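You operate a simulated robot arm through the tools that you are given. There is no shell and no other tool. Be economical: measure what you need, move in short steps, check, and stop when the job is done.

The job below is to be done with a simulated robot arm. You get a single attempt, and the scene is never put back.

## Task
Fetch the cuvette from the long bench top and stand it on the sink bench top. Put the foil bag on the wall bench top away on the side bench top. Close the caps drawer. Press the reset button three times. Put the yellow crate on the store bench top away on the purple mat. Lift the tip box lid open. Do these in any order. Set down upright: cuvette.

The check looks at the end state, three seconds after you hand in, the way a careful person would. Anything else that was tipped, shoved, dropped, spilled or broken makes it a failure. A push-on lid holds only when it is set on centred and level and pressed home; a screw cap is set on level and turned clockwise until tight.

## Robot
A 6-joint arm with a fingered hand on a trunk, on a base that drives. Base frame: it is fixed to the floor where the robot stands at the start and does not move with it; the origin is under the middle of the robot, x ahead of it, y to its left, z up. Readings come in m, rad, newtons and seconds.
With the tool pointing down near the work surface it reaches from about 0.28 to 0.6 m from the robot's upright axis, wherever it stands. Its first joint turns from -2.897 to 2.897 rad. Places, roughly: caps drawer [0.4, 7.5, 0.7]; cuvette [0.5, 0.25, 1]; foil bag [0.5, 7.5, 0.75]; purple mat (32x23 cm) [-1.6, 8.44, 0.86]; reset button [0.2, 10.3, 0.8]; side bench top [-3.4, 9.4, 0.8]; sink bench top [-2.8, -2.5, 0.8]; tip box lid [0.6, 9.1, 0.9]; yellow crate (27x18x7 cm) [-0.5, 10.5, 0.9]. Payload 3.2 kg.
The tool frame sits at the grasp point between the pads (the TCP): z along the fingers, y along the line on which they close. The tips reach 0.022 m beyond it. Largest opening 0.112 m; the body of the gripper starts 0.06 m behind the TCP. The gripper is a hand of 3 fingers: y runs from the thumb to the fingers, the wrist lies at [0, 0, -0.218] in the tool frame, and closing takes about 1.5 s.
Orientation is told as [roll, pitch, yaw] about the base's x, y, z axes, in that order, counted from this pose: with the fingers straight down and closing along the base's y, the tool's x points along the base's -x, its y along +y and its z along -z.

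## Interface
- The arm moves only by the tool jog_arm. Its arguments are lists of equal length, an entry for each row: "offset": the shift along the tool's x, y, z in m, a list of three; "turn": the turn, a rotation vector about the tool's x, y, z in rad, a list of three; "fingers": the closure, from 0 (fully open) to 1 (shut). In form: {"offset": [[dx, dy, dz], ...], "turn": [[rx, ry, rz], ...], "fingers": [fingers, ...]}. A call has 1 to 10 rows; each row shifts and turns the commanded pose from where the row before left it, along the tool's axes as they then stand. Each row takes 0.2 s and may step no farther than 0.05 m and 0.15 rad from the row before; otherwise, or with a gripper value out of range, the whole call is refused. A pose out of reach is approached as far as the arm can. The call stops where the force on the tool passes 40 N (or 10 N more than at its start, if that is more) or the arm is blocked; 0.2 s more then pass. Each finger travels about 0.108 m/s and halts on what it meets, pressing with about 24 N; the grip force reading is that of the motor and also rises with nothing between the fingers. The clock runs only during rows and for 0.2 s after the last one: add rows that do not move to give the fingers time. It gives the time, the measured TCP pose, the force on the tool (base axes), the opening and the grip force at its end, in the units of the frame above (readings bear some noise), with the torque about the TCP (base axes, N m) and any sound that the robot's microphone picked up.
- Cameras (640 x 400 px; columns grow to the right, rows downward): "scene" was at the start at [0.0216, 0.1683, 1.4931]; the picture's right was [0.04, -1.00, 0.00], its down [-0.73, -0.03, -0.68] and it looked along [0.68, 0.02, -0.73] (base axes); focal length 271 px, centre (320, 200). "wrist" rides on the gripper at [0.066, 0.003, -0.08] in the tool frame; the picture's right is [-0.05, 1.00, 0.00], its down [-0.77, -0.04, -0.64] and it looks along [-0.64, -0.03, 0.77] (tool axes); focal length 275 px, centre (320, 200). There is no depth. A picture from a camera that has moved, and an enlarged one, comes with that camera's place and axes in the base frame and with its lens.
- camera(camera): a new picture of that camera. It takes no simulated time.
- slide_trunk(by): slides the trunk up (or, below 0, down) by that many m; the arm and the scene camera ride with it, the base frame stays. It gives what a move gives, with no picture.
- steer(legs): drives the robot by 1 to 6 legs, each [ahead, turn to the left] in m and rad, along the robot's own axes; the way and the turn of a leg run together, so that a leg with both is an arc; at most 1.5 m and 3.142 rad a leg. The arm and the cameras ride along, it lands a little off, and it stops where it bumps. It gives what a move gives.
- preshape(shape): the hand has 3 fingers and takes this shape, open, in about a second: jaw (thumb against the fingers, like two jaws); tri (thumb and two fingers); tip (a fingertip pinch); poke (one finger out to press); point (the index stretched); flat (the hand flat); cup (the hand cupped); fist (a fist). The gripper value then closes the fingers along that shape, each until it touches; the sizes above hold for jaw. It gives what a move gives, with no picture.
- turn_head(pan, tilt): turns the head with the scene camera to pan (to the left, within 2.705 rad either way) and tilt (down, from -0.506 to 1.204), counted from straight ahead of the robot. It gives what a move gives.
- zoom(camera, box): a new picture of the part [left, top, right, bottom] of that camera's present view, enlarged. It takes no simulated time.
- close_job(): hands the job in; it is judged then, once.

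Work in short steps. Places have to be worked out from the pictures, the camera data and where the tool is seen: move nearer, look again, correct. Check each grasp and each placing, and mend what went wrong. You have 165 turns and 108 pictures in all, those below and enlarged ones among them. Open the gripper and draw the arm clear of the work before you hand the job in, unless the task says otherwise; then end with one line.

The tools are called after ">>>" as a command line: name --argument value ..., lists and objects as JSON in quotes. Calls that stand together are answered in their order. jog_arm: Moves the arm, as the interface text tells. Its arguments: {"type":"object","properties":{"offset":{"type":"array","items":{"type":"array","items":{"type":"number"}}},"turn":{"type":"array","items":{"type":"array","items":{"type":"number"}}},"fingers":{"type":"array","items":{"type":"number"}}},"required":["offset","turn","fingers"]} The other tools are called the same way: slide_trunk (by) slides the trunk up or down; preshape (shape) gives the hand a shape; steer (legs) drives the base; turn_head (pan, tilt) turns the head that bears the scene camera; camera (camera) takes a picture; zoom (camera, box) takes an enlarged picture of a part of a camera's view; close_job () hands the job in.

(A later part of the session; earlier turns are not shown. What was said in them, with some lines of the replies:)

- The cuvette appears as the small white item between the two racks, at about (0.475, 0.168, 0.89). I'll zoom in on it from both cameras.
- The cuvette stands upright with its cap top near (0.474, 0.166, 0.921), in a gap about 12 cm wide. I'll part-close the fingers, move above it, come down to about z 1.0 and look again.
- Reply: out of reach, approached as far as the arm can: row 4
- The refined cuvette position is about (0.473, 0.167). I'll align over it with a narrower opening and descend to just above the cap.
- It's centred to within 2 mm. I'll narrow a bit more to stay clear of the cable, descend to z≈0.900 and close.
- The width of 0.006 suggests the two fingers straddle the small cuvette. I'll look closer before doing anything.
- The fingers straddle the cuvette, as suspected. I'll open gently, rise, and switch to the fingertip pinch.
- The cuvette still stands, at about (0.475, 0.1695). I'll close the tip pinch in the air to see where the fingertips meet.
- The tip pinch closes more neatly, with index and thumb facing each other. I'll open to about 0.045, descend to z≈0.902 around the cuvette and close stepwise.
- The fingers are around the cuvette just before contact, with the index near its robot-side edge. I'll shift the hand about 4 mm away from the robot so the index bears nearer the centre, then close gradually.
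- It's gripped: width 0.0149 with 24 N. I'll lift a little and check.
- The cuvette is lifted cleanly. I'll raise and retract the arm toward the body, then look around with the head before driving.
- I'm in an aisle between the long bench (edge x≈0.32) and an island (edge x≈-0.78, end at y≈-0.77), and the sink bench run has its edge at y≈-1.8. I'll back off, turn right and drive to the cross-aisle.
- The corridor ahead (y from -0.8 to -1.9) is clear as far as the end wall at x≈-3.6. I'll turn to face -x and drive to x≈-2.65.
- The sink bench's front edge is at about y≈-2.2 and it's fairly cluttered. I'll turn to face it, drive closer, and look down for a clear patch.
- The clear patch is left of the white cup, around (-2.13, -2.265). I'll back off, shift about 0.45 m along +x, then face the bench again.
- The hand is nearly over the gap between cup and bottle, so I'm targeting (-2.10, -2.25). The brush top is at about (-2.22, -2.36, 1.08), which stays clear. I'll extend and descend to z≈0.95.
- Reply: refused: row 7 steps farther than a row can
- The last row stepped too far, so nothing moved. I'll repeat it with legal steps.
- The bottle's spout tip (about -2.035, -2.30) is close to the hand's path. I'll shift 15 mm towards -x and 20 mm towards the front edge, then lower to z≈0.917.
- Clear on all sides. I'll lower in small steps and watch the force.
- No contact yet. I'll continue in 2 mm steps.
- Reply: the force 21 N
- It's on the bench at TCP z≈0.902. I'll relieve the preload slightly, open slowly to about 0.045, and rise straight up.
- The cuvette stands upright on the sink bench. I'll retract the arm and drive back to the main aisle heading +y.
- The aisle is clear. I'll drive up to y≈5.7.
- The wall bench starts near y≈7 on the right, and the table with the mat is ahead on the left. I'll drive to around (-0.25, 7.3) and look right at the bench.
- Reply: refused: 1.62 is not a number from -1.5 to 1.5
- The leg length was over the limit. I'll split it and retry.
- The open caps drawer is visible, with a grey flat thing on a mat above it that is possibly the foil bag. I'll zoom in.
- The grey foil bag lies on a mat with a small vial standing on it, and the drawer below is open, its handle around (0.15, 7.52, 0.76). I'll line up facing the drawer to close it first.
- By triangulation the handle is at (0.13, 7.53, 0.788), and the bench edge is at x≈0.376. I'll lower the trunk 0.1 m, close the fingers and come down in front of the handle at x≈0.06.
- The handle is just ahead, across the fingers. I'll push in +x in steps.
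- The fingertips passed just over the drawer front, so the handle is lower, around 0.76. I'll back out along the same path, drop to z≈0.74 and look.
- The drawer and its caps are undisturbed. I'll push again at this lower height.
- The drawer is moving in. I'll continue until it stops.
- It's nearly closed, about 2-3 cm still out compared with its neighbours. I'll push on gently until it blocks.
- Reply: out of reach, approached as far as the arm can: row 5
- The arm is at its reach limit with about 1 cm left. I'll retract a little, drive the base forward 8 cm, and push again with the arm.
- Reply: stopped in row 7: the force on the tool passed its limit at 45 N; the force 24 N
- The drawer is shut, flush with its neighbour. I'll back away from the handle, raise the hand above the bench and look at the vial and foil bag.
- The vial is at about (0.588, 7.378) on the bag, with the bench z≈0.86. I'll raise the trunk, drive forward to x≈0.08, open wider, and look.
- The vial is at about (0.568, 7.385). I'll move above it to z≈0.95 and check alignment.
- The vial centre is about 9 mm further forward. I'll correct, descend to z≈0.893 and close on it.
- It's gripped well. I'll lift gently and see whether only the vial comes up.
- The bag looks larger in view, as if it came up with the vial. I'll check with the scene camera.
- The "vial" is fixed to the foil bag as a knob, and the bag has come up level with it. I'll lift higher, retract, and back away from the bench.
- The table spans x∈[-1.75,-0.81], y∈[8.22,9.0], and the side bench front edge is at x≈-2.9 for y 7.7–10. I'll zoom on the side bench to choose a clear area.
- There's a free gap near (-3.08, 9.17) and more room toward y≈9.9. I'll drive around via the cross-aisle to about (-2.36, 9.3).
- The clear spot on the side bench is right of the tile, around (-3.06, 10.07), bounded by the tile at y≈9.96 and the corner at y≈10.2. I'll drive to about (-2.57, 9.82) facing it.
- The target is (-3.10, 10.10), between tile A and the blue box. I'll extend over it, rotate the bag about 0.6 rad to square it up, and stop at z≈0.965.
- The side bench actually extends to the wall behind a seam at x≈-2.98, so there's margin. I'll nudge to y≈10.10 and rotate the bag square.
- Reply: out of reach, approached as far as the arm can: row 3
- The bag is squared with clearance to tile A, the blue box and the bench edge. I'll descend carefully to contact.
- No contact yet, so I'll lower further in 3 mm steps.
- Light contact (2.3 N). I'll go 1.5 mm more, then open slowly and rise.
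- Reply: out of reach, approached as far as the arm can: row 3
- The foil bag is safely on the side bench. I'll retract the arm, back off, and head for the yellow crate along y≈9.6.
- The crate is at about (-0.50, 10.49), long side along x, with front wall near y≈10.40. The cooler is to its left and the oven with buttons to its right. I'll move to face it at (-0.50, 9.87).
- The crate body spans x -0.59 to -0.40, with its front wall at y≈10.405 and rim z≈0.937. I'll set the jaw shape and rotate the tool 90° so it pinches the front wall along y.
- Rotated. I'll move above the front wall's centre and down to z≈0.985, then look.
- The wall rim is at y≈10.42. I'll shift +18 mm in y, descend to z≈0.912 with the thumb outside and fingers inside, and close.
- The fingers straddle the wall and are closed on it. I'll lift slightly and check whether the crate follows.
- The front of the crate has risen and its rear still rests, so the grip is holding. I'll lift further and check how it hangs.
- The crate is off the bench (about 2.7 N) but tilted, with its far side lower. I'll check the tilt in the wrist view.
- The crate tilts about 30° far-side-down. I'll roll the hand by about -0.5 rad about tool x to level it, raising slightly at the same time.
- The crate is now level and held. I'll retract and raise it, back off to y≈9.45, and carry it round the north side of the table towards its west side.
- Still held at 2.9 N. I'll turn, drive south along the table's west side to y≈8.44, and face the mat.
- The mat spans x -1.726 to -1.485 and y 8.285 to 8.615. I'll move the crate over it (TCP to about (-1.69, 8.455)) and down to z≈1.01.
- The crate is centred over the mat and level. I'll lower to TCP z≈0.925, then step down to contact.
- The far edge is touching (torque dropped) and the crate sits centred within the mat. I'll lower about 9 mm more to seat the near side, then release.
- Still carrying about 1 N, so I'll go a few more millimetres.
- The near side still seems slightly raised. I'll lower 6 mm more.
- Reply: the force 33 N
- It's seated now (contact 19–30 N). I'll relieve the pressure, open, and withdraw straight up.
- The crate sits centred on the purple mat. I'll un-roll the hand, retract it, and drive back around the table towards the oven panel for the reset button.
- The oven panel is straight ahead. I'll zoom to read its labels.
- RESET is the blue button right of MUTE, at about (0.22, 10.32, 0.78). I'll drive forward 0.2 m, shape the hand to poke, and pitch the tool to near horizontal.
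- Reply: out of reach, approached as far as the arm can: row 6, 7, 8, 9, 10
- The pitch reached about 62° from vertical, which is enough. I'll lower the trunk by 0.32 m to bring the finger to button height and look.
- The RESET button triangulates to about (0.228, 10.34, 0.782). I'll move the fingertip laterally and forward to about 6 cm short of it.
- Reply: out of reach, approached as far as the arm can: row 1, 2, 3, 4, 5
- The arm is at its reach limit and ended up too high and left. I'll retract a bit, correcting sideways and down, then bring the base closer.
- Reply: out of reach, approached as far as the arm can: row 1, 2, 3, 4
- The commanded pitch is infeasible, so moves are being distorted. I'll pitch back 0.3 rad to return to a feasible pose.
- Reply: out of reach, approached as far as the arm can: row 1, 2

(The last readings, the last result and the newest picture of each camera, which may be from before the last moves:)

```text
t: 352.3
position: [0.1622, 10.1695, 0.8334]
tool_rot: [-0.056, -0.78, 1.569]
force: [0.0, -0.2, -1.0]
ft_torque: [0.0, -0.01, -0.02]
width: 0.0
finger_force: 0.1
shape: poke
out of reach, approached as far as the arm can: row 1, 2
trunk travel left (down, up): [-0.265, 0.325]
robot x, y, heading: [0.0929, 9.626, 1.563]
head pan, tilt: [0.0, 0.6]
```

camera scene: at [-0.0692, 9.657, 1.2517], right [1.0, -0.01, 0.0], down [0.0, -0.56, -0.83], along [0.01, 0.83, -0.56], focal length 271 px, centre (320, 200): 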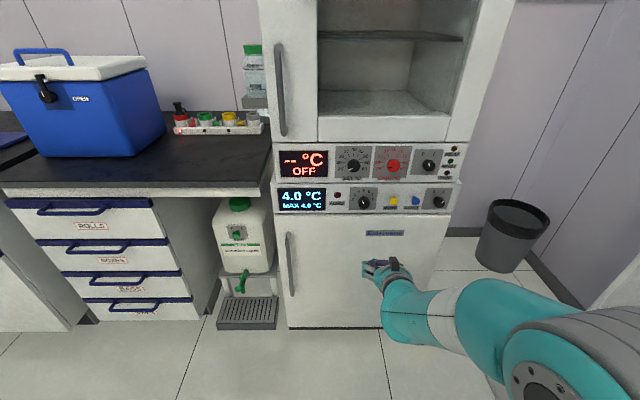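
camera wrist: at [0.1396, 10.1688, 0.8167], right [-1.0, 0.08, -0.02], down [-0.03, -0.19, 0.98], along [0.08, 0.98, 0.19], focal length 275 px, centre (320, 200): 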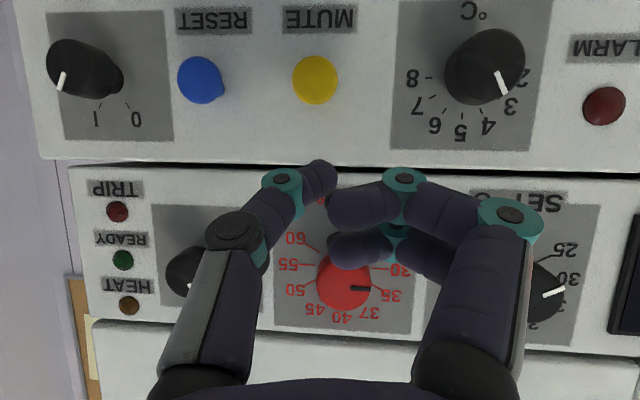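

Feasible now at 45° pitch. I'll shift right and down to line up with the button and see whether the arm follows.

>>> jog_arm --offset '[[0.0123, -0.033, 0.0125], [0.0123, -0.033, 0.0125], [0, 0, 0]]' --turn '[[0, 0, 0], [0, 0, 0], [0, 0, 0]]' --fingers '[0, 0, 0]'

>>> steer --legs '[[0.08, 0]]'

>>> camera --camera "wrist"

>>> zoom --camera "scene" --box '[300, 150, 500, 290]'

```text
t: 353.1
position: [0.2297, 10.1671, 0.8001]
tool_rot: [-0.074, -0.778, 1.569]
force: [-0.7, -0.2, -0.5]
ft_torque: [0.01, 0.01, 0.01]
width: 0.0001
finger_force: 0.1
shape: poke
trunk travel left (down, up): [-0.265, 0.325]
robot x, y, heading: [0.0928, 9.6316, 1.563]
head pan, tilt: [0.0, 0.6]
```

```text
t: 354.1
position: [0.2301, 10.2454, 0.8006]
tool_rot: [-0.073, -0.776, 1.569]
force: [-0.2, -0.4, -0.1]
ft_torque: [0.0, 0.03, 0.03]
width: 0.0
finger_force: 0.1
shape: poke
trunk travel left (down, up): [-0.265, 0.325]
robot x, y, heading: [0.0936, 9.7066, 1.566]
head pan, tilt: [0.0, 0.6]
```

```text
21 pictures are left
camera wrist: at [0.2204, 10.1425, 0.8109], right [-1.0, 0.08, -0.02], down [-0.01, 0.1, 0.99], along [0.09, 0.99, -0.1], focal length 275 px, centre (320, 200)
```

wrist: 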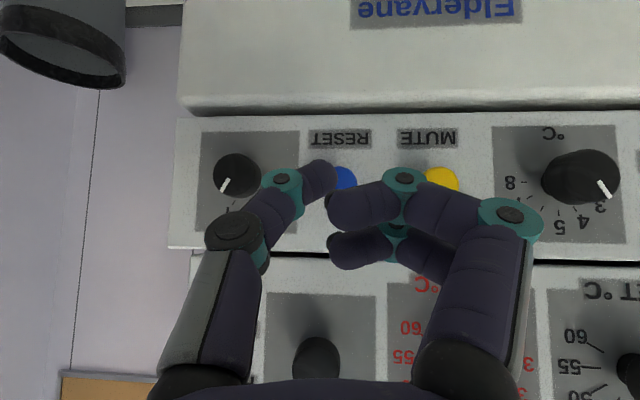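

```text
2.86 times, centred on (400, 220) of scene
camera zoom: at [-0.0687, 9.7365, 1.2516], right [1.0, -0.01, 0.0], down [0.0, -0.56, -0.83], along [0.0, 0.83, -0.56], focal length 773 px, centre (91, 143)
```

zoom: 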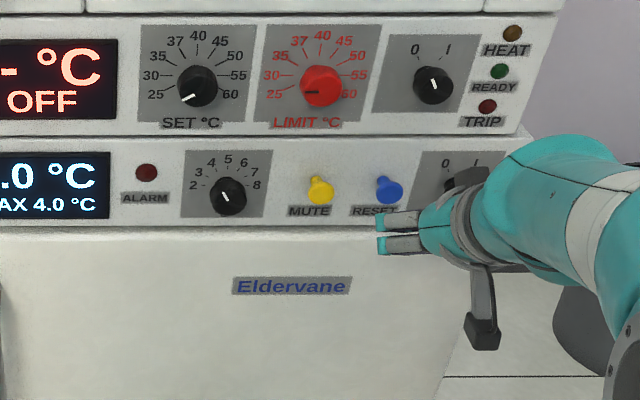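

RESET is just beyond the fingertip, about 8 mm left and 8 mm lower than aimed. I'll correct and approach, then advance in 5 mm steps.

>>> jog_arm --offset '[[-0.0114, 0.008, 0.0169], [-0.0114, 0, 0.0169], [-0.00355, 0, 0.0035], [-0.00355, 0, 0.0035]]' --turn '[[0, 0, 0], [0, 0, 0], [0, 0, 0], [0, 0, 0]]' --fingers '[0, 0, 0, 0]'

>>> camera --camera "wrist"

```text
t: 355.1
position: [0.2245, 10.2968, 0.7928]
tool_rot: [-0.073, -0.776, 1.571]
force: [-0.3, -0.2, -0.2]
ft_torque: [0.0, 0.01, -0.01]
width: 0.0
finger_force: 0.1
shape: poke
trunk travel left (down, up): [-0.265, 0.325]
robot x, y, heading: [0.0985, 9.7041, 1.567]
head pan, tilt: [0.0, 0.6]
```

```text
19 pictures are left
camera wrist: at [0.2153, 10.193, 0.8024], right [-1.0, 0.08, -0.02], down [-0.01, 0.1, 0.99], along [0.09, 0.99, -0.1], focal length 275 px, centre (320, 200)
```

wrist: 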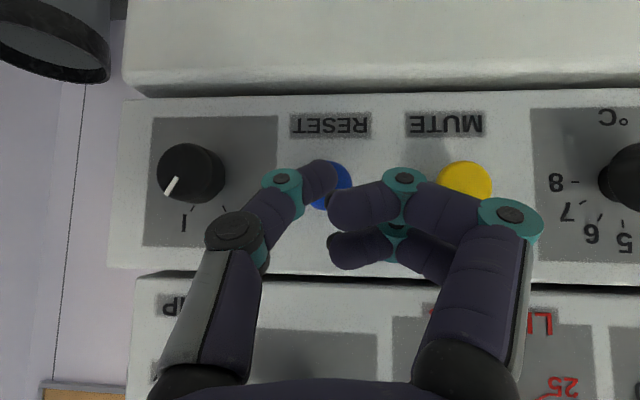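

The thumb tip is directly in front of the RESET button. I'll advance in 4 mm steps.

>>> jog_arm --offset '[[-0.0029, 0, 0.0028], [-0.0029, 0, 0.0028], [-0.0029, 0, 0.0028], [-0.0029, 0, 0.0028]]' --turn '[[0, 0, 0], [0, 0, 0], [0, 0, 0], [0, 0, 0]]' --fingers '[0, 0, 0, 0]'

```text
t: 356.1
position: [0.225, 10.3118, 0.7931]
tool_rot: [-0.074, -0.778, 1.572]
force: [-0.2, -1.3, 0.2]
ft_torque: [-0.06, 0.03, 0.01]
width: 0.0
finger_force: 0.1
shape: poke
trunk travel left (down, up): [-0.265, 0.325]
robot x, y, heading: [0.0969, 9.7088, 1.568]
head pan, tilt: [0.0, 0.6]
```

Slight contact is starting. I'll advance 3 mm at a time.

>>> jog_arm --offset '[[-0.0021, 0, 0.0021], [0, 0, 0]]' --turn '[[0, 0, 0], [0, 0, 0]]' --fingers '[0, 0]'

>>> jog_arm --offset '[[-0.0021, 0, 0.0021], [0, 0, 0]]' --turn '[[0, 0, 0], [0, 0, 0]]' --fingers '[0, 0]'

>>> jog_arm --offset '[[-0.0021, 0, 0.0021], [0, 0, 0]]' --turn '[[0, 0, 0], [0, 0, 0]]' --fingers '[0, 0]'

```text
t: 356.7
position: [0.2256, 10.3153, 0.7918]
tool_rot: [-0.073, -0.777, 1.571]
force: [0.3, -2.5, 0.3]
ft_torque: [-0.01, -0.01, 0.0]
width: 0.0002
finger_force: 0.1
shape: poke
trunk travel left (down, up): [-0.265, 0.325]
robot x, y, heading: [0.0952, 9.7095, 1.564]
head pan, tilt: [0.0, 0.6]
```

```text
t: 357.3
position: [0.2256, 10.3186, 0.7915]
tool_rot: [-0.073, -0.777, 1.572]
force: [-0.8, -3.5, -0.7]
ft_torque: [-0.07, 0.0, 0.05]
width: 0.0
finger_force: 0.2
shape: poke
trunk travel left (down, up): [-0.265, 0.325]
robot x, y, heading: [0.0949, 9.71, 1.565]
head pan, tilt: [0.0, 0.6]
heard: click
```

```text
t: 357.9
position: [0.2252, 10.3209, 0.7919]
tool_rot: [-0.072, -0.777, 1.571]
force: [-0.5, -4.2, -1.0]
ft_torque: [-0.06, 0.05, 0.0]
width: 0.0002
finger_force: 0.0
shape: poke
trunk travel left (down, up): [-0.265, 0.325]
robot x, y, heading: [0.0953, 9.7063, 1.571]
head pan, tilt: [0.0, 0.6]
```

One click heard. I'll retract fully off the button and press again.

>>> jog_arm --offset '[[0.0085, 0, -0.0085], [0.0085, 0, -0.0085], [0, 0, 0], [-0.0085, 0, 0.0085], [-0.0043, 0, 0.0043], [-0.0042, 0, 0.0042], [0, 0, 0]]' --turn '[[0, 0, 0], [0, 0, 0], [0, 0, 0], [0, 0, 0], [0, 0, 0], [0, 0, 0], [0, 0, 0]]' --fingers '[0, 0, 0, 0, 0, 0, 0]'

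```text
t: 359.5
position: [0.2251, 10.321, 0.7934]
tool_rot: [-0.073, -0.777, 1.571]
force: [-0.7, -4.4, 0.3]
ft_torque: [-0.01, 0.03, 0.0]
width: 0.0001
finger_force: 0.0
shape: poke
trunk travel left (down, up): [-0.265, 0.325]
robot x, y, heading: [0.0974, 9.7074, 1.567]
head pan, tilt: [0.0, 0.6]
heard: click
```

Second click. Now the third press, then a full retreat.

>>> jog_arm --offset '[[0.0085, 0, -0.0085], [0.0085, 0, -0.0085], [0, 0, 0], [-0.0085, 0, 0.0085], [-0.0043, 0, 0.0043], [-0.0042, 0, 0.0042], [0, 0, 0]]' --turn '[[0, 0, 0], [0, 0, 0], [0, 0, 0], [0, 0, 0], [0, 0, 0], [0, 0, 0], [0, 0, 0]]' --fingers '[0, 0, 0, 0, 0, 0, 0]'

>>> jog_arm --offset '[[0.02, 0, -0.02], [0.025, 0, -0.025], [0.025, 0, -0.025], [0.025, 0, -0.025]]' --turn '[[0, 0, 0], [0, 0, 0], [0, 0, 0], [0, 0, 0]]' --fingers '[0, 0, 0, 0]'

```text
t: 361.1
position: [0.2249, 10.3216, 0.7919]
tool_rot: [-0.074, -0.776, 1.57]
force: [-0.1, -5.7, 1.0]
ft_torque: [-0.03, 0.01, -0.01]
width: 0.0001
finger_force: 0.1
shape: poke
trunk travel left (down, up): [-0.265, 0.325]
robot x, y, heading: [0.0948, 9.7081, 1.56]
head pan, tilt: [0.0, 0.6]
heard: click
```

```text
t: 362.1
position: [0.2188, 10.1859, 0.7932]
tool_rot: [-0.074, -0.776, 1.572]
force: [-1.3, 0.9, 0.4]
ft_torque: [-0.02, -0.03, 0.02]
width: 0.0001
finger_force: 0.1
shape: poke
trunk travel left (down, up): [-0.265, 0.325]
robot x, y, heading: [0.094, 9.7071, 1.57]
head pan, tilt: [0.0, 0.6]
```

Three clicks have been heard in total. I'll straighten the tool, raise the trunk, set the jaw shape, and drive to face the wall bench near y≈9.15 for the tip box.

>>> jog_arm --offset '[[0, 0, -0.02], [0, 0, -0.02], [0, 0, 0], [0, 0, 0], [0, 0.04, 0], [0, 0.04, 0]]' --turn '[[0, 0.13, 0], [0, 0.13, 0], [0, 0.13, 0], [0, 0.13, 0], [0, 0.13, 0], [0, 0.126, 0]]' --fingers '[0, 0, 0, 0, 0, 0]'

>>> slide_trunk --by 0.32

>>> preshape --shape "jaw"

>>> steer --legs '[[0, -0.36], [-0.58, 0], [0, -1.21]]'

>>> turn_head --pan 0.0 --tilt 0.75

>>> camera --camera "scene"

```text
t: 363.5
position: [0.136, 10.1668, 0.8199]
tool_rot: [-0.053, 0.0, 1.519]
force: [0.0, -0.4, 0.2]
ft_torque: [0.0, 0.02, 0.0]
width: 0.0002
finger_force: 0.0
shape: poke
trunk travel left (down, up): [-0.265, 0.325]
robot x, y, heading: [0.0972, 9.7087, 1.566]
head pan, tilt: [0.0, 0.6]
```

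```text
t: 366.7
position: [0.1359, 10.1669, 1.1391]
tool_rot: [-0.052, -0.002, 1.518]
force: [-0.2, 0.2, -0.1]
ft_torque: [-0.02, -0.04, -0.03]
width: 0.0
finger_force: 0.0
shape: poke
trunk travel left (down, up): [-0.585, 0.005]
robot x, y, heading: [0.095, 9.7091, 1.563]
head pan, tilt: [0.0, 0.6]
```

```text
t: 367.6
position: [0.135, 10.1654, 1.1385]
tool_rot: [-0.053, 0.0, 1.519]
force: [-0.4, -0.4, 0.2]
ft_torque: [0.03, 0.0, 0.01]
width: 0.1118
finger_force: 0.0
shape: jaw
trunk travel left (down, up): [-0.585, 0.005]
robot x, y, heading: [0.0932, 9.7066, 1.568]
head pan, tilt: [0.0, 0.6]
```

```text
t: 375.0
position: [0.3451, 9.1247, 1.1402]
tool_rot: [-0.052, -0.002, -0.05]
force: [-0.1, -0.4, 0.6]
ft_torque: [-0.01, -0.01, 0.02]
width: 0.112
finger_force: 0.0
shape: jaw
trunk travel left (down, up): [-0.585, 0.005]
robot x, y, heading: [-0.1177, 9.1631, -0.003]
head pan, tilt: [0.0, 0.6]
```

```text
t: 375.7
position: [0.3446, 9.1244, 1.1387]
tool_rot: [-0.051, -0.001, -0.049]
force: [0.7, 0.2, 0.2]
ft_torque: [0.01, 0.02, 0.0]
width: 0.1119
finger_force: 0.2
shape: jaw
trunk travel left (down, up): [-0.585, 0.005]
robot x, y, heading: [-0.1144, 9.1621, 0.0]
head pan, tilt: [0.0, 0.75]
```

```text
18 pictures are left
camera scene: at [-0.088, 9.3289, 1.5588], right [0.0, -1.0, 0.0], down [-0.68, 0.0, -0.73], along [0.73, 0.0, -0.68], focal length 271 px, centre (320, 200)
```

scene: 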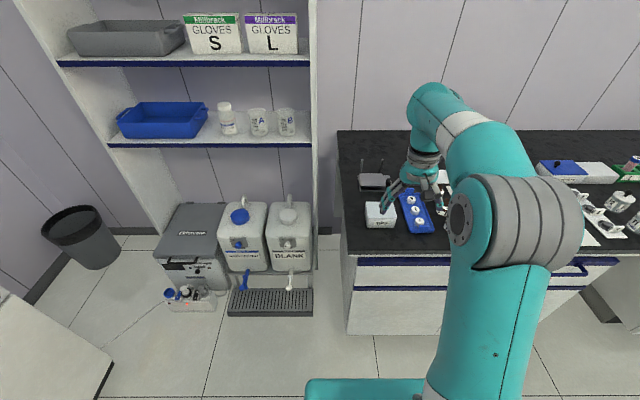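

The small white box at the bench's left end looks like the tip box. I'll zoom in.

>>> zoom --camera "scene" --box '[340, 150, 500, 250]'

>>> camera --camera "wrist"

```text
4.00 times, centred on (420, 200) of scene
camera zoom: at [-0.088, 9.3289, 1.5588], right [0.0, -1.0, 0.0], down [-0.68, 0.0, -0.73], along [0.73, 0.0, -0.68], focal length 1082 px, centre (-80, 200)
```

zoom: 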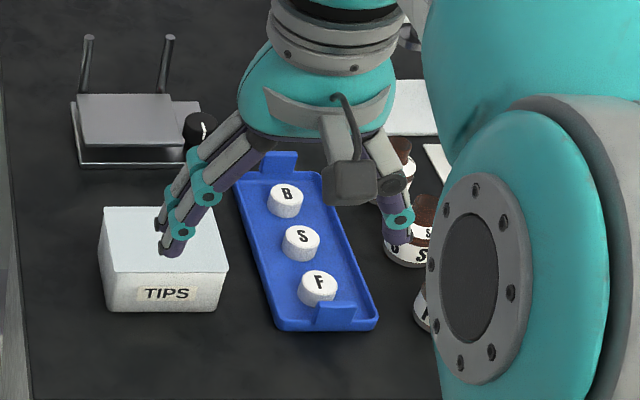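

```text
16 pictures are left
camera wrist: at [0.2789, 9.1349, 1.2189], right [0.1, 0.99, -0.05], down [0.77, -0.04, 0.64], along [0.63, -0.1, -0.77], focal length 275 px, centre (320, 200)
```

wrist: 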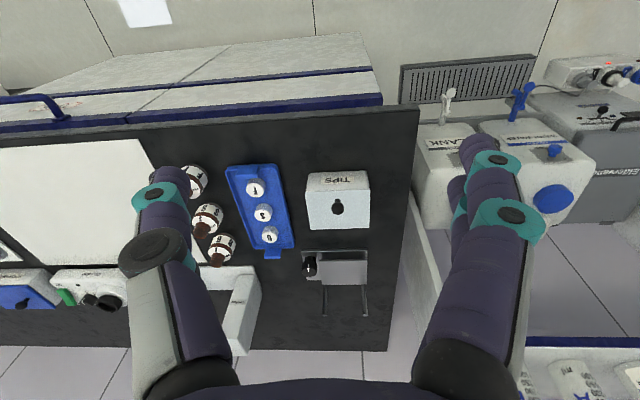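

The TIPS box is about 8.5×7.5 cm, with its front top edge near (0.507, 9.126, 0.92) and a black knob on the lid near (0.53, 9.12). I'll drive closer, level the tool, and look from above.

>>> steer --legs '[[0.2, 0]]'

>>> jog_arm --offset '[[0.01, 0, 0.03], [0.01, 0, 0.04], [0, 0, 0.03]]' --turn '[[-0.052, 0, -0.05], [0, 0, 0], [0, 0, 0]]' --fingers '[0.3, 0.5, 0.6]'

>>> camera --camera "wrist"

```text
t: 377.3
position: [0.5451, 9.1225, 1.1382]
tool_rot: [-0.052, 0.001, -0.05]
force: [-0.5, 0.9, 0.0]
ft_torque: [0.0, -0.03, 0.0]
width: 0.1118
finger_force: 0.1
shape: jaw
trunk travel left (down, up): [-0.585, 0.005]
robot x, y, heading: [0.0859, 9.1638, -0.004]
head pan, tilt: [0.0, 0.75]
```

```text
t: 378.1
position: [0.5256, 9.1211, 1.0387]
tool_rot: [0.002, 0.001, -0.001]
force: [0.6, 0.2, 0.7]
ft_torque: [-0.01, 0.0, -0.01]
width: 0.0454
finger_force: 0.0
shape: jaw
trunk travel left (down, up): [-0.585, 0.005]
robot x, y, heading: [0.0871, 9.1615, -0.004]
head pan, tilt: [0.0, 0.75]
```

```text
15 pictures are left
camera wrist: at [0.4587, 9.1251, 1.1181], right [0.05, 1.0, 0.0], down [0.77, -0.04, 0.64], along [0.63, -0.03, -0.77], focal length 275 px, centre (320, 200)
```

wrist: 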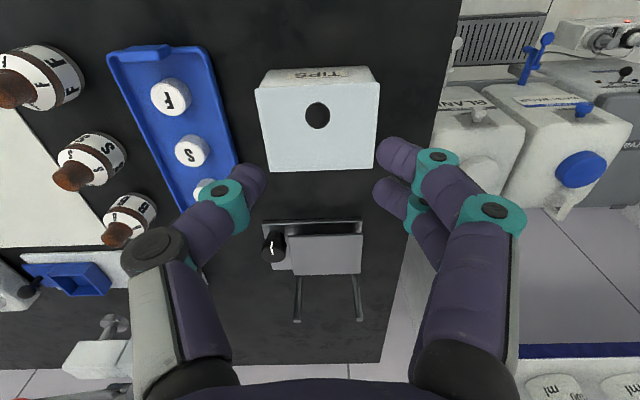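

The knob (about 18 mm) is at (0.531, 9.120), near the lid's front, with the hinge at the rear, x≈0.588. I'll creep the base 6 cm closer for reach and switch to the tip pinch.

>>> steer --legs '[[0.06, 0]]'

>>> preshape --shape "tip"

>>> jog_arm --offset '[[0.028, 0, 0], [0.027, 0, 0], [0, 0, 0.03], [0, 0, 0.02]]' --turn '[[0, 0, 0], [0, 0, 0], [0, 0, 0], [0, 0, 0]]' --fingers '[0.3, 0.6, 0.6, 0.6]'

>>> camera --camera "wrist"

```text
t: 379.1
position: [0.586, 9.1215, 1.0377]
tool_rot: [0.002, 0.002, -0.001]
force: [0.4, 0.3, 0.6]
ft_torque: [-0.02, 0.01, -0.01]
width: 0.0453
finger_force: 0.0
shape: jaw
trunk travel left (down, up): [-0.585, 0.005]
robot x, y, heading: [0.1479, 9.1677, -0.008]
head pan, tilt: [0.0, 0.75]
```

```text
t: 380.0
position: [0.5854, 9.1214, 1.0383]
tool_rot: [-0.001, 0.0, -0.001]
force: [-0.4, 0.7, 0.4]
ft_torque: [0.01, 0.01, 0.03]
width: 0.1121
finger_force: 0.1
shape: tip
trunk travel left (down, up): [-0.585, 0.005]
robot x, y, heading: [0.1407, 9.1592, -0.004]
head pan, tilt: [0.0, 0.75]
```

```text
t: 381.0
position: [0.5361, 9.1217, 1.0013]
tool_rot: [0.02, 0.003, -0.002]
force: [0.4, 0.0, 0.3]
ft_torque: [0.02, 0.01, 0.02]
width: 0.0455
finger_force: 0.0
shape: tip
out of reach, approached as far as the arm can: row 3, 4
trunk travel left (down, up): [-0.585, 0.005]
robot x, y, heading: [0.1476, 9.1633, -0.005]
head pan, tilt: [0.0, 0.75]
```

```text
14 pictures are left
camera wrist: at [0.4705, 9.1228, 1.0831], right [0.05, 1.0, 0.02], down [0.77, -0.05, 0.63], along [0.63, -0.02, -0.77], focal length 275 px, centre (320, 200)
```

wrist: 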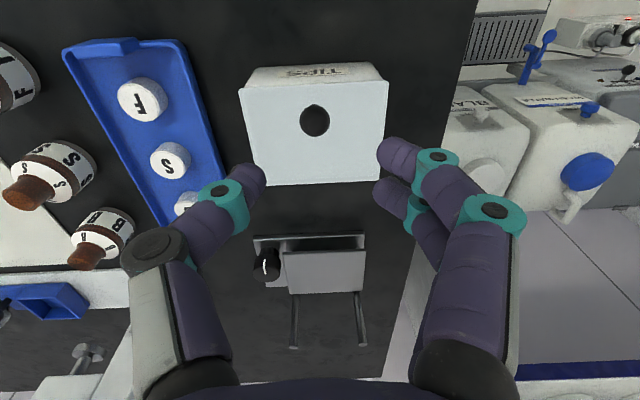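

The knob is centred under the hand at (0.533, 9.119). The arm is stretched low relative to the trunk, so I'll lower the trunk by 5 cm and re-level.

>>> slide_trunk --by -0.04

>>> jog_arm --offset '[[0.003, -0.002, 0], [0, 0, 0]]' --turn '[[0.02, 0, 0], [0, 0, 0]]' --fingers '[0.6, 0.6]'

>>> zoom --camera "scene" --box '[320, 180, 480, 280]'

```text
t: 381.8
position: [0.5371, 9.1217, 0.964]
tool_rot: [0.018, 0.002, 0.002]
force: [-0.4, 0.6, 0.1]
ft_torque: [0.02, 0.01, 0.04]
width: 0.0451
finger_force: 0.1
shape: tip
trunk travel left (down, up): [-0.545, 0.045]
robot x, y, heading: [0.1471, 9.1614, -0.007]
head pan, tilt: [0.0, 0.75]
```

```text
t: 382.4
position: [0.5366, 9.1214, 0.9635]
tool_rot: [0.02, 0.005, 0.0]
force: [-0.8, 0.4, 0.1]
ft_torque: [-0.02, 0.02, 0.04]
width: 0.0452
finger_force: 0.1
shape: tip
out of reach, approached as far as the arm can: row 1
trunk travel left (down, up): [-0.545, 0.045]
robot x, y, heading: [0.1445, 9.1633, 0.0]
head pan, tilt: [0.0, 0.75]
```

```text
4.00 times, centred on (400, 230) of scene
camera zoom: at [0.1719, 9.3279, 1.5188], right [0.0, -1.0, 0.0], down [-0.68, 0.0, -0.73], along [0.73, 0.0, -0.68], focal length 1082 px, centre (0, 80)
```

zoom: 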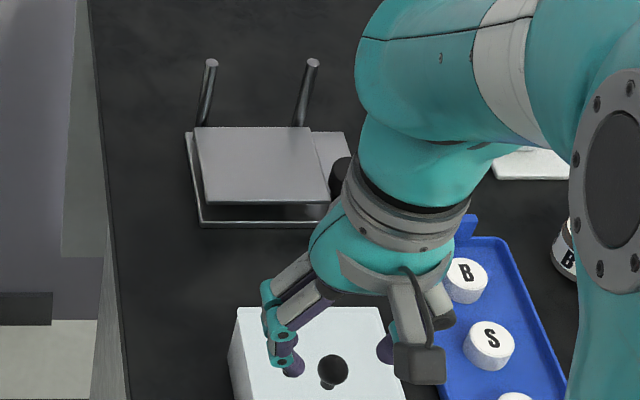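

The knob is a ball on a short stem, with its centre at about z≈0.93, between the fingers. I'll lower the trunk 1.5 cm and close on it.

>>> slide_trunk --by -0.016

>>> jog_arm --offset '[[0, 0, 0], [0, 0, 0], [0, 0, 0], [0, 0, 0], [0, 0, 0]]' --turn '[[0, 0, 0], [0, 0, 0], [0, 0, 0], [0, 0, 0], [0, 0, 0]]' --fingers '[0.75, 0.85, 0.95, 1, 1]'

>>> camera --camera "wrist"

```text
t: 383.0
position: [0.5371, 9.1215, 0.946]
tool_rot: [0.019, 0.004, 0.0]
force: [-0.7, -0.6, 0.6]
ft_torque: [-0.01, -0.01, -0.02]
width: 0.0452
finger_force: 0.1
shape: tip
trunk travel left (down, up): [-0.529, 0.061]
robot x, y, heading: [0.1455, 9.1604, -0.01]
head pan, tilt: [0.0, 0.75]
```

```text
t: 384.2
position: [0.5371, 9.1195, 0.9466]
tool_rot: [0.018, 0.003, -0.001]
force: [-0.6, -5.3, 3.8]
ft_torque: [-0.04, 0.03, 0.03]
width: 0.0015
finger_force: 24.0
shape: tip
trunk travel left (down, up): [-0.529, 0.061]
robot x, y, heading: [0.1444, 9.1637, -0.006]
head pan, tilt: [0.0, 0.75]
```

```text
12 pictures are left
camera wrist: at [0.4701, 9.1219, 1.0275], right [0.05, 1.0, 0.02], down [0.77, -0.05, 0.63], along [0.63, -0.01, -0.77], focal length 275 px, centre (320, 200)
```

wrist: 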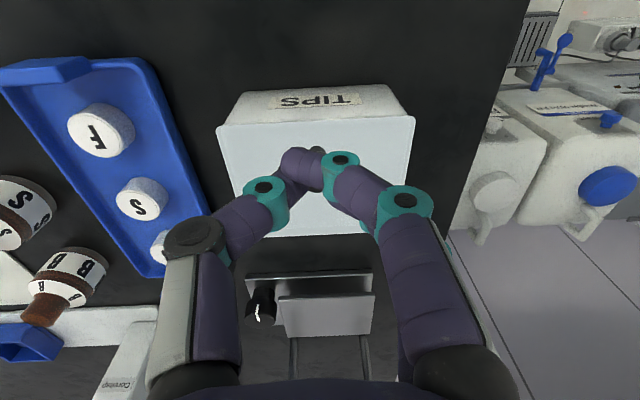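

The fingers hold the knob. I'll lift along the hinge arc to about 30° and check.

>>> jog_arm --offset '[[-0.0025, 0, -0.0067], [-0.0032, 0, -0.0067], [-0.0042, 0, -0.006], [-0.0048, 0, -0.0056], [0, 0, 0]]' --turn '[[0, 0, 0], [0, 0, 0], [0, 0, 0], [0, 0, 0], [0, 0, 0]]' --fingers '[1, 1, 1, 1, 1]'

>>> camera --camera "wrist"

```text
t: 385.4
position: [0.5521, 9.1203, 0.9722]
tool_rot: [0.02, 0.004, 0.0]
force: [-0.3, -0.2, -1.5]
ft_torque: [-0.01, -0.04, 0.01]
width: 0.0003
finger_force: 23.8
shape: tip
trunk travel left (down, up): [-0.529, 0.061]
robot x, y, heading: [0.1491, 9.162, 0.0]
head pan, tilt: [0.0, 0.75]
```

```text
11 pictures are left
camera wrist: at [0.4853, 9.1225, 1.0524], right [0.05, 1.0, 0.02], down [0.77, -0.05, 0.63], along [0.63, -0.01, -0.77], focal length 275 px, centre (320, 200)
```

wrist: 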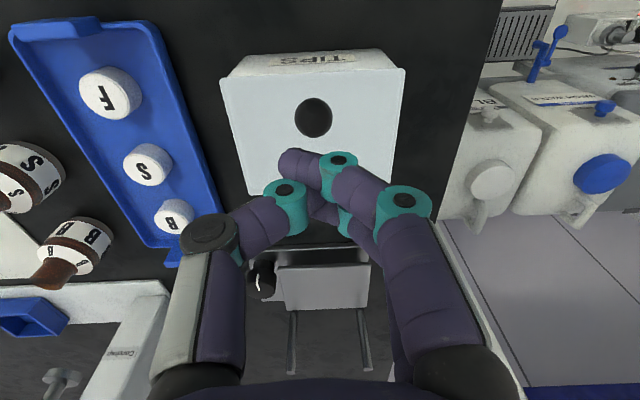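

The knob slipped out because the fingertips gripped too high, and the lid is still closed. I'll reopen, go back lower (tips near the lid surface) so the tips close under the ball.

>>> jog_arm --offset '[[0, 0, 0], [0, 0, 0], [0.013, 0, 0], [0, 0, 0.014], [0, 0, 0.012], [0, 0, 0.004], [0, 0, 0.003], [0, 0, 0]]' --turn '[[0, 0, 0], [0, 0, 0], [0, 0, 0], [0, 0, 0], [0, 0, 0], [0, 0, 0], [0, 0, 0], [0, 0, 0]]' --fingers '[0.8, 0.6, 0.6, 0.6, 0.6, 0.6, 0.6, 0.6]'

```text
t: 387.2
position: [0.538, 9.1214, 0.939]
tool_rot: [0.025, 0.005, 0.0]
force: [-0.8, 0.1, -0.1]
ft_torque: [0.01, 0.0, -0.01]
width: 0.0442
finger_force: 0.0
shape: tip
trunk travel left (down, up): [-0.529, 0.061]
robot x, y, heading: [0.1486, 9.1624, -0.006]
head pan, tilt: [0.0, 0.75]
```

No contact with the lid yet. I'll go down in 2 mm steps until touching, before closing.

>>> jog_arm --offset '[[0, 0, 0.003], [0, 0, 0.003], [0, 0, 0]]' --turn '[[0, 0, 0], [0, 0, 0], [0, 0, 0]]' --fingers '[0.6, 0.6, 0.6]'

>>> jog_arm --offset '[[0, 0, 0.002], [0, 0, 0.002], [0, 0, 0]]' --turn '[[0, 0, 0], [0, 0, 0], [0, 0, 0]]' --fingers '[0.6, 0.6, 0.6]'

>>> zoom --camera "wrist" --box '[200, 60, 440, 240]'

```text
t: 388.0
position: [0.5378, 9.1208, 0.9327]
tool_rot: [0.03, 0.006, -0.001]
force: [0.9, 0.7, -0.4]
ft_torque: [0.0, 0.02, -0.01]
width: 0.0442
finger_force: 0.0
shape: tip
trunk travel left (down, up): [-0.529, 0.061]
robot x, y, heading: [0.1477, 9.1611, -0.005]
head pan, tilt: [0.0, 0.75]
```

```text
t: 388.8
position: [0.5389, 9.1216, 0.931]
tool_rot: [0.032, 0.006, 0.001]
force: [0.3, 0.4, 1.4]
ft_torque: [-0.03, 0.02, 0.02]
width: 0.0444
finger_force: 0.0
shape: tip
trunk travel left (down, up): [-0.529, 0.061]
robot x, y, heading: [0.1503, 9.165, 0.001]
head pan, tilt: [0.0, 0.75]
```

```text
2.22 times, centred on (320, 150) of wrist
camera zoom: at [0.473, 9.122, 1.0107], right [0.05, 1.0, 0.03], down [0.77, -0.06, 0.63], along [0.63, -0.01, -0.78], focal length 612 px, centre (320, 311)
```

zoom: 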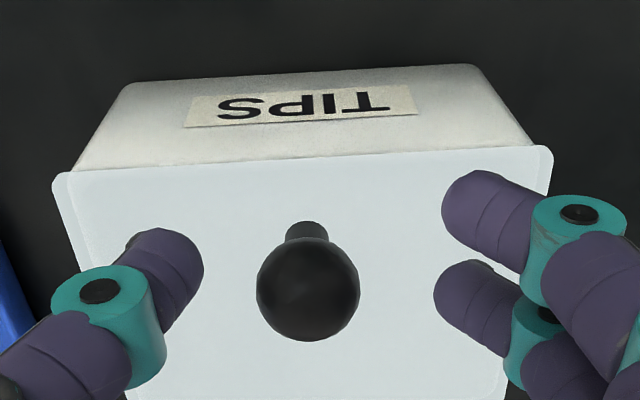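

Now it's clear: the ball centre is about 7 mm further forward than the thumb line and lower (≈0.92), with the lid at ≈0.90. I'll shift forward 7 mm, down 4 mm, and close in a three-point grip.

>>> jog_arm --offset '[[-0.007, 0, 0], [0, 0, 0.003], [0, 0, 0], [0, 0, 0], [0, 0, 0], [0, 0, 0], [0, 0, 0]]' --turn '[[0, 0, 0], [0, 0, 0], [0, 0, 0], [0, 0, 0], [0, 0, 0], [0, 0, 0], [0, 0, 0]]' --fingers '[0.6, 0.6, 0.75, 0.85, 0.92, 1, 1]'

>>> zoom --camera "wrist" --box '[200, 60, 440, 240]'

```text
t: 389.9
position: [0.5463, 9.1204, 0.9289]
tool_rot: [0.027, -0.001, -0.002]
force: [-1.8, -4.0, 15.8]
ft_torque: [-0.27, 0.02, -0.03]
width: 0.0114
finger_force: 0.1
shape: tip
trunk travel left (down, up): [-0.529, 0.061]
robot x, y, heading: [0.1467, 9.1594, -0.004]
head pan, tilt: [0.0, 0.75]
stopped in row 5: the force on the tool passed its limit at 46 N (the readings are from after the stop); the commanded pose is now the measured one
```

```text
2.22 times, centred on (320, 150) of wrist
camera zoom: at [0.4798, 9.1208, 1.0091], right [0.05, 1.0, 0.03], down [0.77, -0.05, 0.64], along [0.64, -0.01, -0.77], focal length 612 px, centre (320, 311)
```

zoom: 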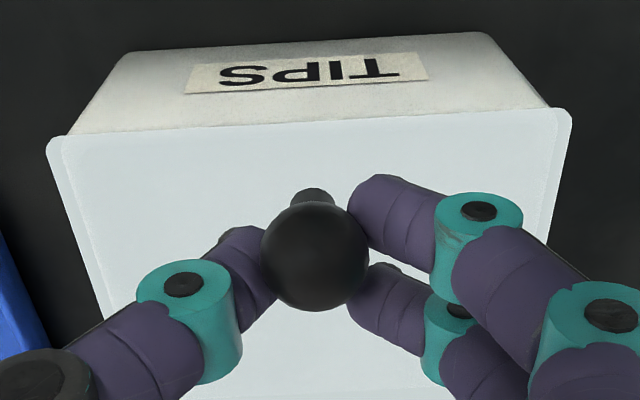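

The three fingers now cradle the ball from just below its equator. I'll ease up 3 mm and finish closing.

>>> jog_arm --offset '[[0, 0, -0.003], [0, 0, 0], [0, 0, 0], [0, 0, 0]]' --turn '[[0, 0, 0], [0, 0, 0], [0, 0, 0], [0, 0, 0]]' --fingers '[0.92, 0.97, 1, 1]'

```text
t: 390.9
position: [0.5468, 9.1196, 0.9305]
tool_rot: [0.03, 0.003, 0.0]
force: [2.2, -5.0, -1.6]
ft_torque: [-0.07, 0.02, 0.01]
width: 0.0013
finger_force: 24.3
shape: tip
trunk travel left (down, up): [-0.529, 0.061]
robot x, y, heading: [0.1448, 9.1626, -0.008]
head pan, tilt: [0.0, 0.75]
```

I'll lift along the recomputed arc (hinge ≈ (0.600, 0.895)) to about 30°.

>>> jog_arm --offset '[[-0.0036, 0, -0.0068], [-0.0046, 0, -0.0066], [-0.0056, 0, -0.0054], [-0.006, 0, -0.0051], [0, 0, 0]]' --turn '[[0, 0, 0], [0, 0, 0], [0, 0, 0], [0, 0, 0], [0, 0, 0]]' --fingers '[1, 1, 1, 1, 1]'

>>> zoom --camera "wrist" --box '[180, 30, 460, 240]'

```text
t: 392.1
position: [0.5652, 9.1192, 0.9556]
tool_rot: [0.03, 0.0, 0.001]
force: [-10.3, 3.5, 5.5]
ft_torque: [0.22, 0.37, -0.06]
width: 0.0025
finger_force: 24.0
shape: tip
trunk travel left (down, up): [-0.529, 0.061]
robot x, y, heading: [0.1472, 9.1587, -0.002]
head pan, tilt: [0.0, 0.75]
```

```text
1.90 times, centred on (320, 135) of wrist
camera zoom: at [0.4988, 9.1213, 1.0355], right [0.05, 1.0, 0.03], down [0.77, -0.05, 0.63], along [0.64, -0.01, -0.77], focal length 524 px, centre (320, 324)
```

zoom: 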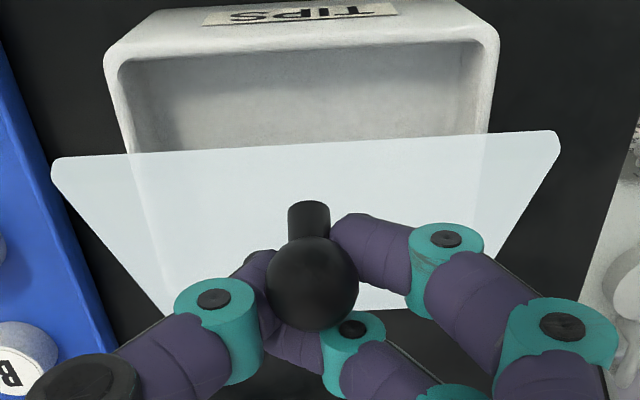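

The lid is up about 35–40°, with the force showing I should go a little higher. I'll continue the arc with more rise and begin tilting the hand back with the lid.

>>> jog_arm --offset '[[0.001, 0, -0.006], [-0.006, 0, -0.005], [-0.006, 0, -0.0045], [-0.007, 0, -0.003], [-0.007, 0, -0.002], [0, 0, 0]]' --turn '[[0, 0, 0], [0, 0.06, 0], [0, 0.06, 0], [0, 0.06, 0], [0, 0.06, 0], [0, 0, 0]]' --fingers '[1, 1, 1, 1, 1, 1]'

>>> zoom --camera "wrist" --box '[180, 30, 460, 240]'

```text
t: 393.5
position: [0.5944, 9.1186, 0.971]
tool_rot: [0.03, 0.246, 0.006]
force: [3.0, -1.7, -35.0]
ft_torque: [0.11, -0.06, -0.01]
width: 0.0
finger_force: 23.8
shape: tip
trunk travel left (down, up): [-0.529, 0.061]
robot x, y, heading: [0.1458, 9.163, -0.005]
head pan, tilt: [0.0, 0.75]
```

```text
1.90 times, centred on (320, 135) of wrist
camera zoom: at [0.5499, 9.1197, 1.0651], right [0.05, 1.0, 0.02], down [0.9, -0.05, 0.43], along [0.43, 0.0, -0.9], focal length 524 px, centre (320, 324)
```

zoom: 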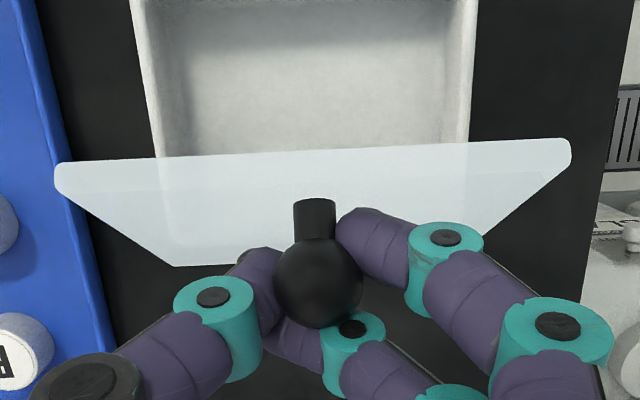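

It's about 60° open but I'm pulling upward too hard (35 N). The arc has topped out, so now I'll move mostly forward and slightly down while tilting more.

>>> jog_arm --offset '[[-0.005, 0, 0.0034], [-0.0068, 0, -0.0005], [-0.0068, 0, -0.0005], [0, 0, 0]]' --turn '[[0, 0.03, 0], [0, 0.03, 0], [0, 0.03, 0], [0, 0, 0]]' --fingers '[1, 1, 1, 1]'

```text
t: 394.5
position: [0.6095, 9.1193, 0.9665]
tool_rot: [0.032, 0.329, 0.01]
force: [0.1, -2.6, 2.1]
ft_torque: [0.05, 0.03, -0.17]
width: 0.001
finger_force: 24.0
shape: tip
trunk travel left (down, up): [-0.529, 0.061]
robot x, y, heading: [0.1484, 9.1618, -0.008]
head pan, tilt: [0.0, 0.75]
```

Forces are now small. I'll continue past vertical.

>>> jog_arm --offset '[[-0.0064, 0, 0.0002], [-0.0064, 0, 0.0002], [-0.0064, 0, 0.0002], [0, 0, 0]]' --turn '[[0, 0.04, 0], [0, 0.04, 0], [0, 0.04, 0], [0, 0, 0]]' --fingers '[1, 1, 1, 1]'

>>> zoom --camera "wrist" --box '[180, 30, 460, 240]'

```text
t: 395.5
position: [0.6271, 9.1196, 0.9597]
tool_rot: [0.035, 0.45, 0.015]
force: [-2.6, -4.2, -6.0]
ft_torque: [-0.05, 0.01, 0.02]
width: 0.0
finger_force: 23.5
shape: tip
trunk travel left (down, up): [-0.529, 0.061]
robot x, y, heading: [0.1438, 9.1663, -0.008]
head pan, tilt: [0.0, 0.75]
```

```text
1.90 times, centred on (320, 135) of wrist
camera zoom: at [0.6032, 9.1194, 1.0591], right [0.04, 1.0, 0.01], down [0.97, -0.04, 0.23], along [0.23, 0.0, -0.97], focal length 524 px, centre (320, 324)
```

zoom: 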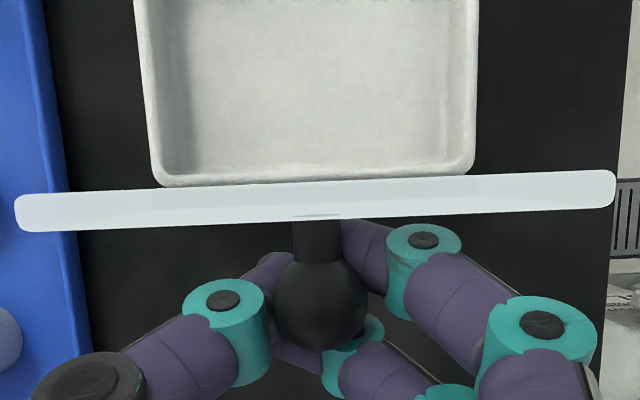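

The lid is about vertical now. I'll go further so it leans back past vertical.

>>> jog_arm --offset '[[-0.0052, 0, 0.0006], [-0.0052, 0, 0.0006], [-0.0052, 0, 0.0008], [-0.006, 0, 0.0015], [-0.006, 0, 0.0015], [0, 0, 0]]' --turn '[[0, 0.03, 0], [0, 0.03, 0], [0, 0.03, 0], [0, 0.03, 0], [0, 0.03, 0], [0, 0, 0]]' --fingers '[1, 1, 1, 1, 1, 1]'

>>> zoom --camera "wrist" --box '[180, 30, 460, 240]'

```text
t: 396.9
position: [0.6395, 9.1196, 0.9486]
tool_rot: [0.035, 0.542, 0.019]
force: [-4.8, -4.0, -4.0]
ft_torque: [-0.01, 0.02, -0.03]
width: 0.0
finger_force: 23.8
shape: tip
out of reach, approached as far as the arm can: row 4, 5
trunk travel left (down, up): [-0.529, 0.061]
robot x, y, heading: [0.1473, 9.1648, -0.005]
head pan, tilt: [0.0, 0.75]
```

```text
1.90 times, centred on (320, 135) of wrist
camera zoom: at [0.6243, 9.1193, 1.0522], right [0.04, 1.0, 0.01], down [0.99, -0.04, 0.15], along [0.15, 0.0, -0.99], focal length 524 px, centre (320, 324)
```

zoom: 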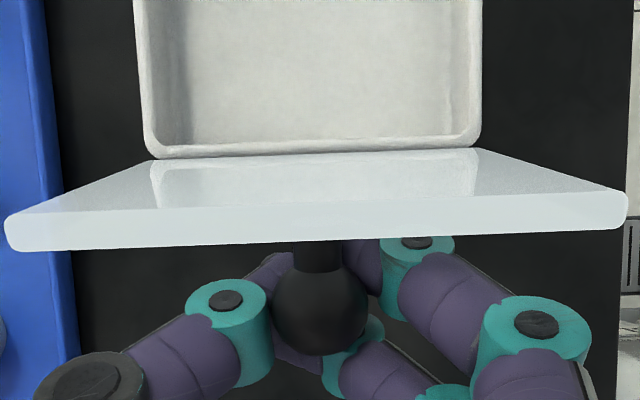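

The lid leans back past vertical. I'll open the fingers and see whether it stays.

>>> jog_arm --offset '[[0, 0, 0], [0, 0, 0], [0, 0, 0], [0, 0, 0]]' --turn '[[0, 0, 0], [0, 0, 0], [0, 0, 0], [0, 0, 0]]' --fingers '[0.85, 0.7, 0.55, 0.5]'

>>> zoom --camera "wrist" --box '[180, 30, 460, 240]'

```text
t: 397.9
position: [0.6408, 9.1209, 0.9495]
tool_rot: [0.033, 0.541, 0.018]
force: [-0.9, 0.5, 0.3]
ft_torque: [-0.02, -0.02, 0.0]
width: 0.0553
finger_force: 0.0
shape: tip
trunk travel left (down, up): [-0.529, 0.061]
robot x, y, heading: [0.1475, 9.1611, -0.003]
head pan, tilt: [0.0, 0.75]
```

```text
1.90 times, centred on (320, 135) of wrist
camera zoom: at [0.6247, 9.1199, 1.0522], right [0.04, 1.0, 0.0], down [0.99, -0.04, 0.15], along [0.15, 0.0, -0.99], focal length 524 px, centre (320, 324)
```

zoom: 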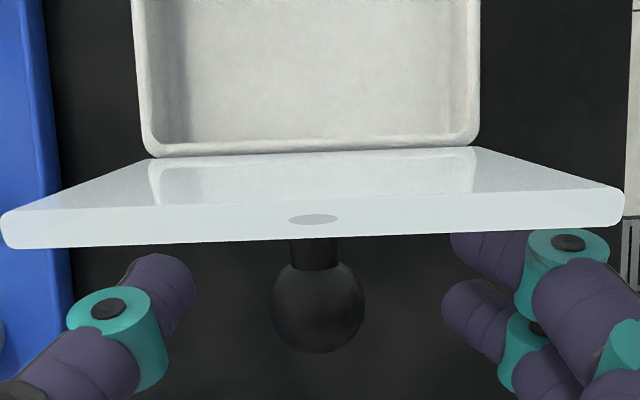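

The lid stays open on its own. I'll withdraw along the finger axis (up and back), away from the lid.

>>> jog_arm --offset '[[0, 0, -0.018], [0, 0, -0.018], [0, 0, -0.018]]' --turn '[[0, 0, 0], [0, 0, 0], [0, 0, 0]]' --fingers '[0.45, 0.45, 0.45]'

>>> slide_trunk --by 0.06

>>> camera --camera "wrist"

```text
t: 398.7
position: [0.6392, 9.1207, 0.9694]
tool_rot: [0.033, 0.538, 0.018]
force: [0.4, 0.4, -0.2]
ft_torque: [0.0, -0.01, 0.04]
width: 0.0608
finger_force: 0.1
shape: tip
out of reach, approached as far as the arm can: row 1, 2, 3
trunk travel left (down, up): [-0.529, 0.061]
robot x, y, heading: [0.1461, 9.1632, -0.007]
head pan, tilt: [0.0, 0.75]
```

```text
t: 399.7
position: [0.6404, 9.1197, 1.0289]
tool_rot: [0.033, 0.538, 0.017]
force: [-0.1, -0.2, -0.5]
ft_torque: [0.0, -0.01, 0.0]
width: 0.0612
finger_force: 0.1
shape: tip
trunk travel left (down, up): [-0.589, 0.001]
robot x, y, heading: [0.1472, 9.1629, -0.006]
head pan, tilt: [0.0, 0.75]
```

```text
3 pictures are left
camera wrist: at [0.6234, 9.1198, 1.1319], right [0.04, 1.0, 0.0], down [0.99, -0.04, 0.15], along [0.15, 0.0, -0.99], focal length 275 px, centre (320, 200)
```

wrist: 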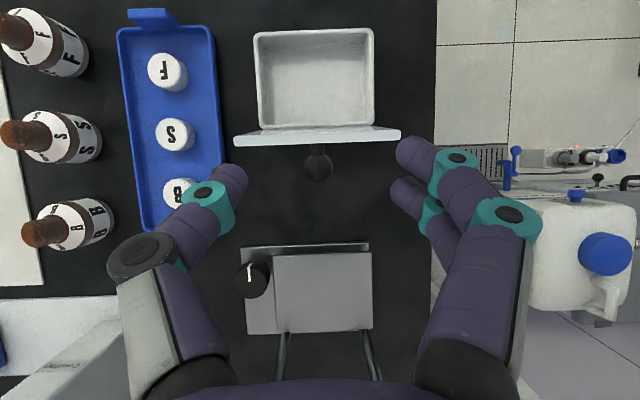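

The lid stands open and the hand is above it. I'll raise a little more, retreat towards the robot, and straighten the hand.

>>> jog_arm --offset '[[0.0206, 0, -0.0343], [0.0343, 0, 0.0206], [0.0343, 0, 0.0206], [0.0343, 0, 0.0206], [0, 0, 0], [0, 0, 0], [0, 0, 0], [0, 0, 0]]' --turn '[[0, 0, 0], [0, 0, 0], [0, 0, 0], [0, 0, 0], [0, -0.134, 0], [0, -0.134, 0], [0, -0.134, 0], [0, -0.134, 0]]' --fingers '[0.45, 0.45, 0.45, 0.45, 0.4, 0.3, 0.2, 0.1]'

>>> steer --legs '[[-0.3, 0]]'

>>> turn_head --pan -0.15 --tilt 0.75

>>> camera --camera "scene"

```text
t: 401.5
position: [0.5135, 9.1195, 1.0477]
tool_rot: [0.029, 0.0, 0.002]
force: [0.1, 0.5, 0.1]
ft_torque: [-0.03, -0.01, -0.01]
width: 0.1006
finger_force: 0.0
shape: tip
out of reach, approached as far as the arm can: row 1
trunk travel left (down, up): [-0.589, 0.001]
robot x, y, heading: [0.1448, 9.1639, -0.002]
head pan, tilt: [0.0, 0.75]
```

```text
t: 403.6
position: [0.208, 9.1212, 1.0483]
tool_rot: [0.028, 0.0, 0.0]
force: [-0.1, -0.2, -0.1]
ft_torque: [-0.01, 0.0, 0.0]
width: 0.1006
finger_force: 0.1
shape: tip
trunk travel left (down, up): [-0.589, 0.001]
robot x, y, heading: [-0.1593, 9.1625, -0.006]
head pan, tilt: [0.0, 0.75]
```

```text
t: 404.3
position: [0.2076, 9.1214, 1.0469]
tool_rot: [0.028, 0.002, -0.001]
force: [-0.2, -0.2, -0.5]
ft_torque: [0.02, 0.0, 0.01]
width: 0.1006
finger_force: 0.0
shape: tip
trunk travel left (down, up): [-0.589, 0.001]
robot x, y, heading: [-0.1577, 9.1654, -0.002]
head pan, tilt: [-0.15, 0.75]
```

```text
2 pictures are left
camera scene: at [-0.1334, 9.3173, 1.5628], right [-0.15, -0.99, 0.0], down [-0.67, 0.11, -0.73], along [0.72, -0.11, -0.68], focal length 271 px, centre (320, 200)
```

scene: 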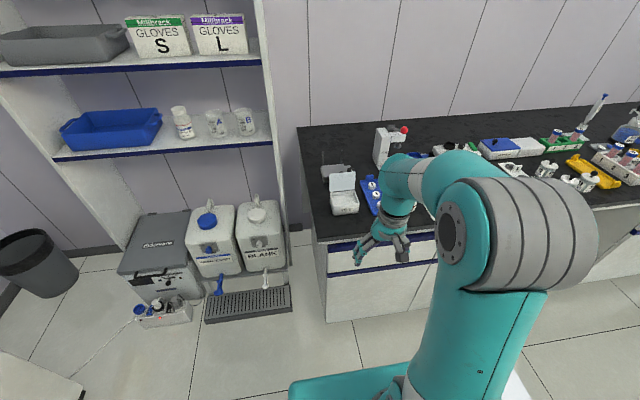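

The tip box lid stands open, the arm is clear with the fingers open, and every task has been carried out and checked. I'm handing in.

>>> close_job

```text
The job is handed in.
```

I did all six tasks and handed the job in: the cuvette is standing upright on the sink bench, the foil bag is on the side bench, the caps drawer is closed, the reset button clicked three times, the yellow crate is on the purple mat, and the tip box lid is open.
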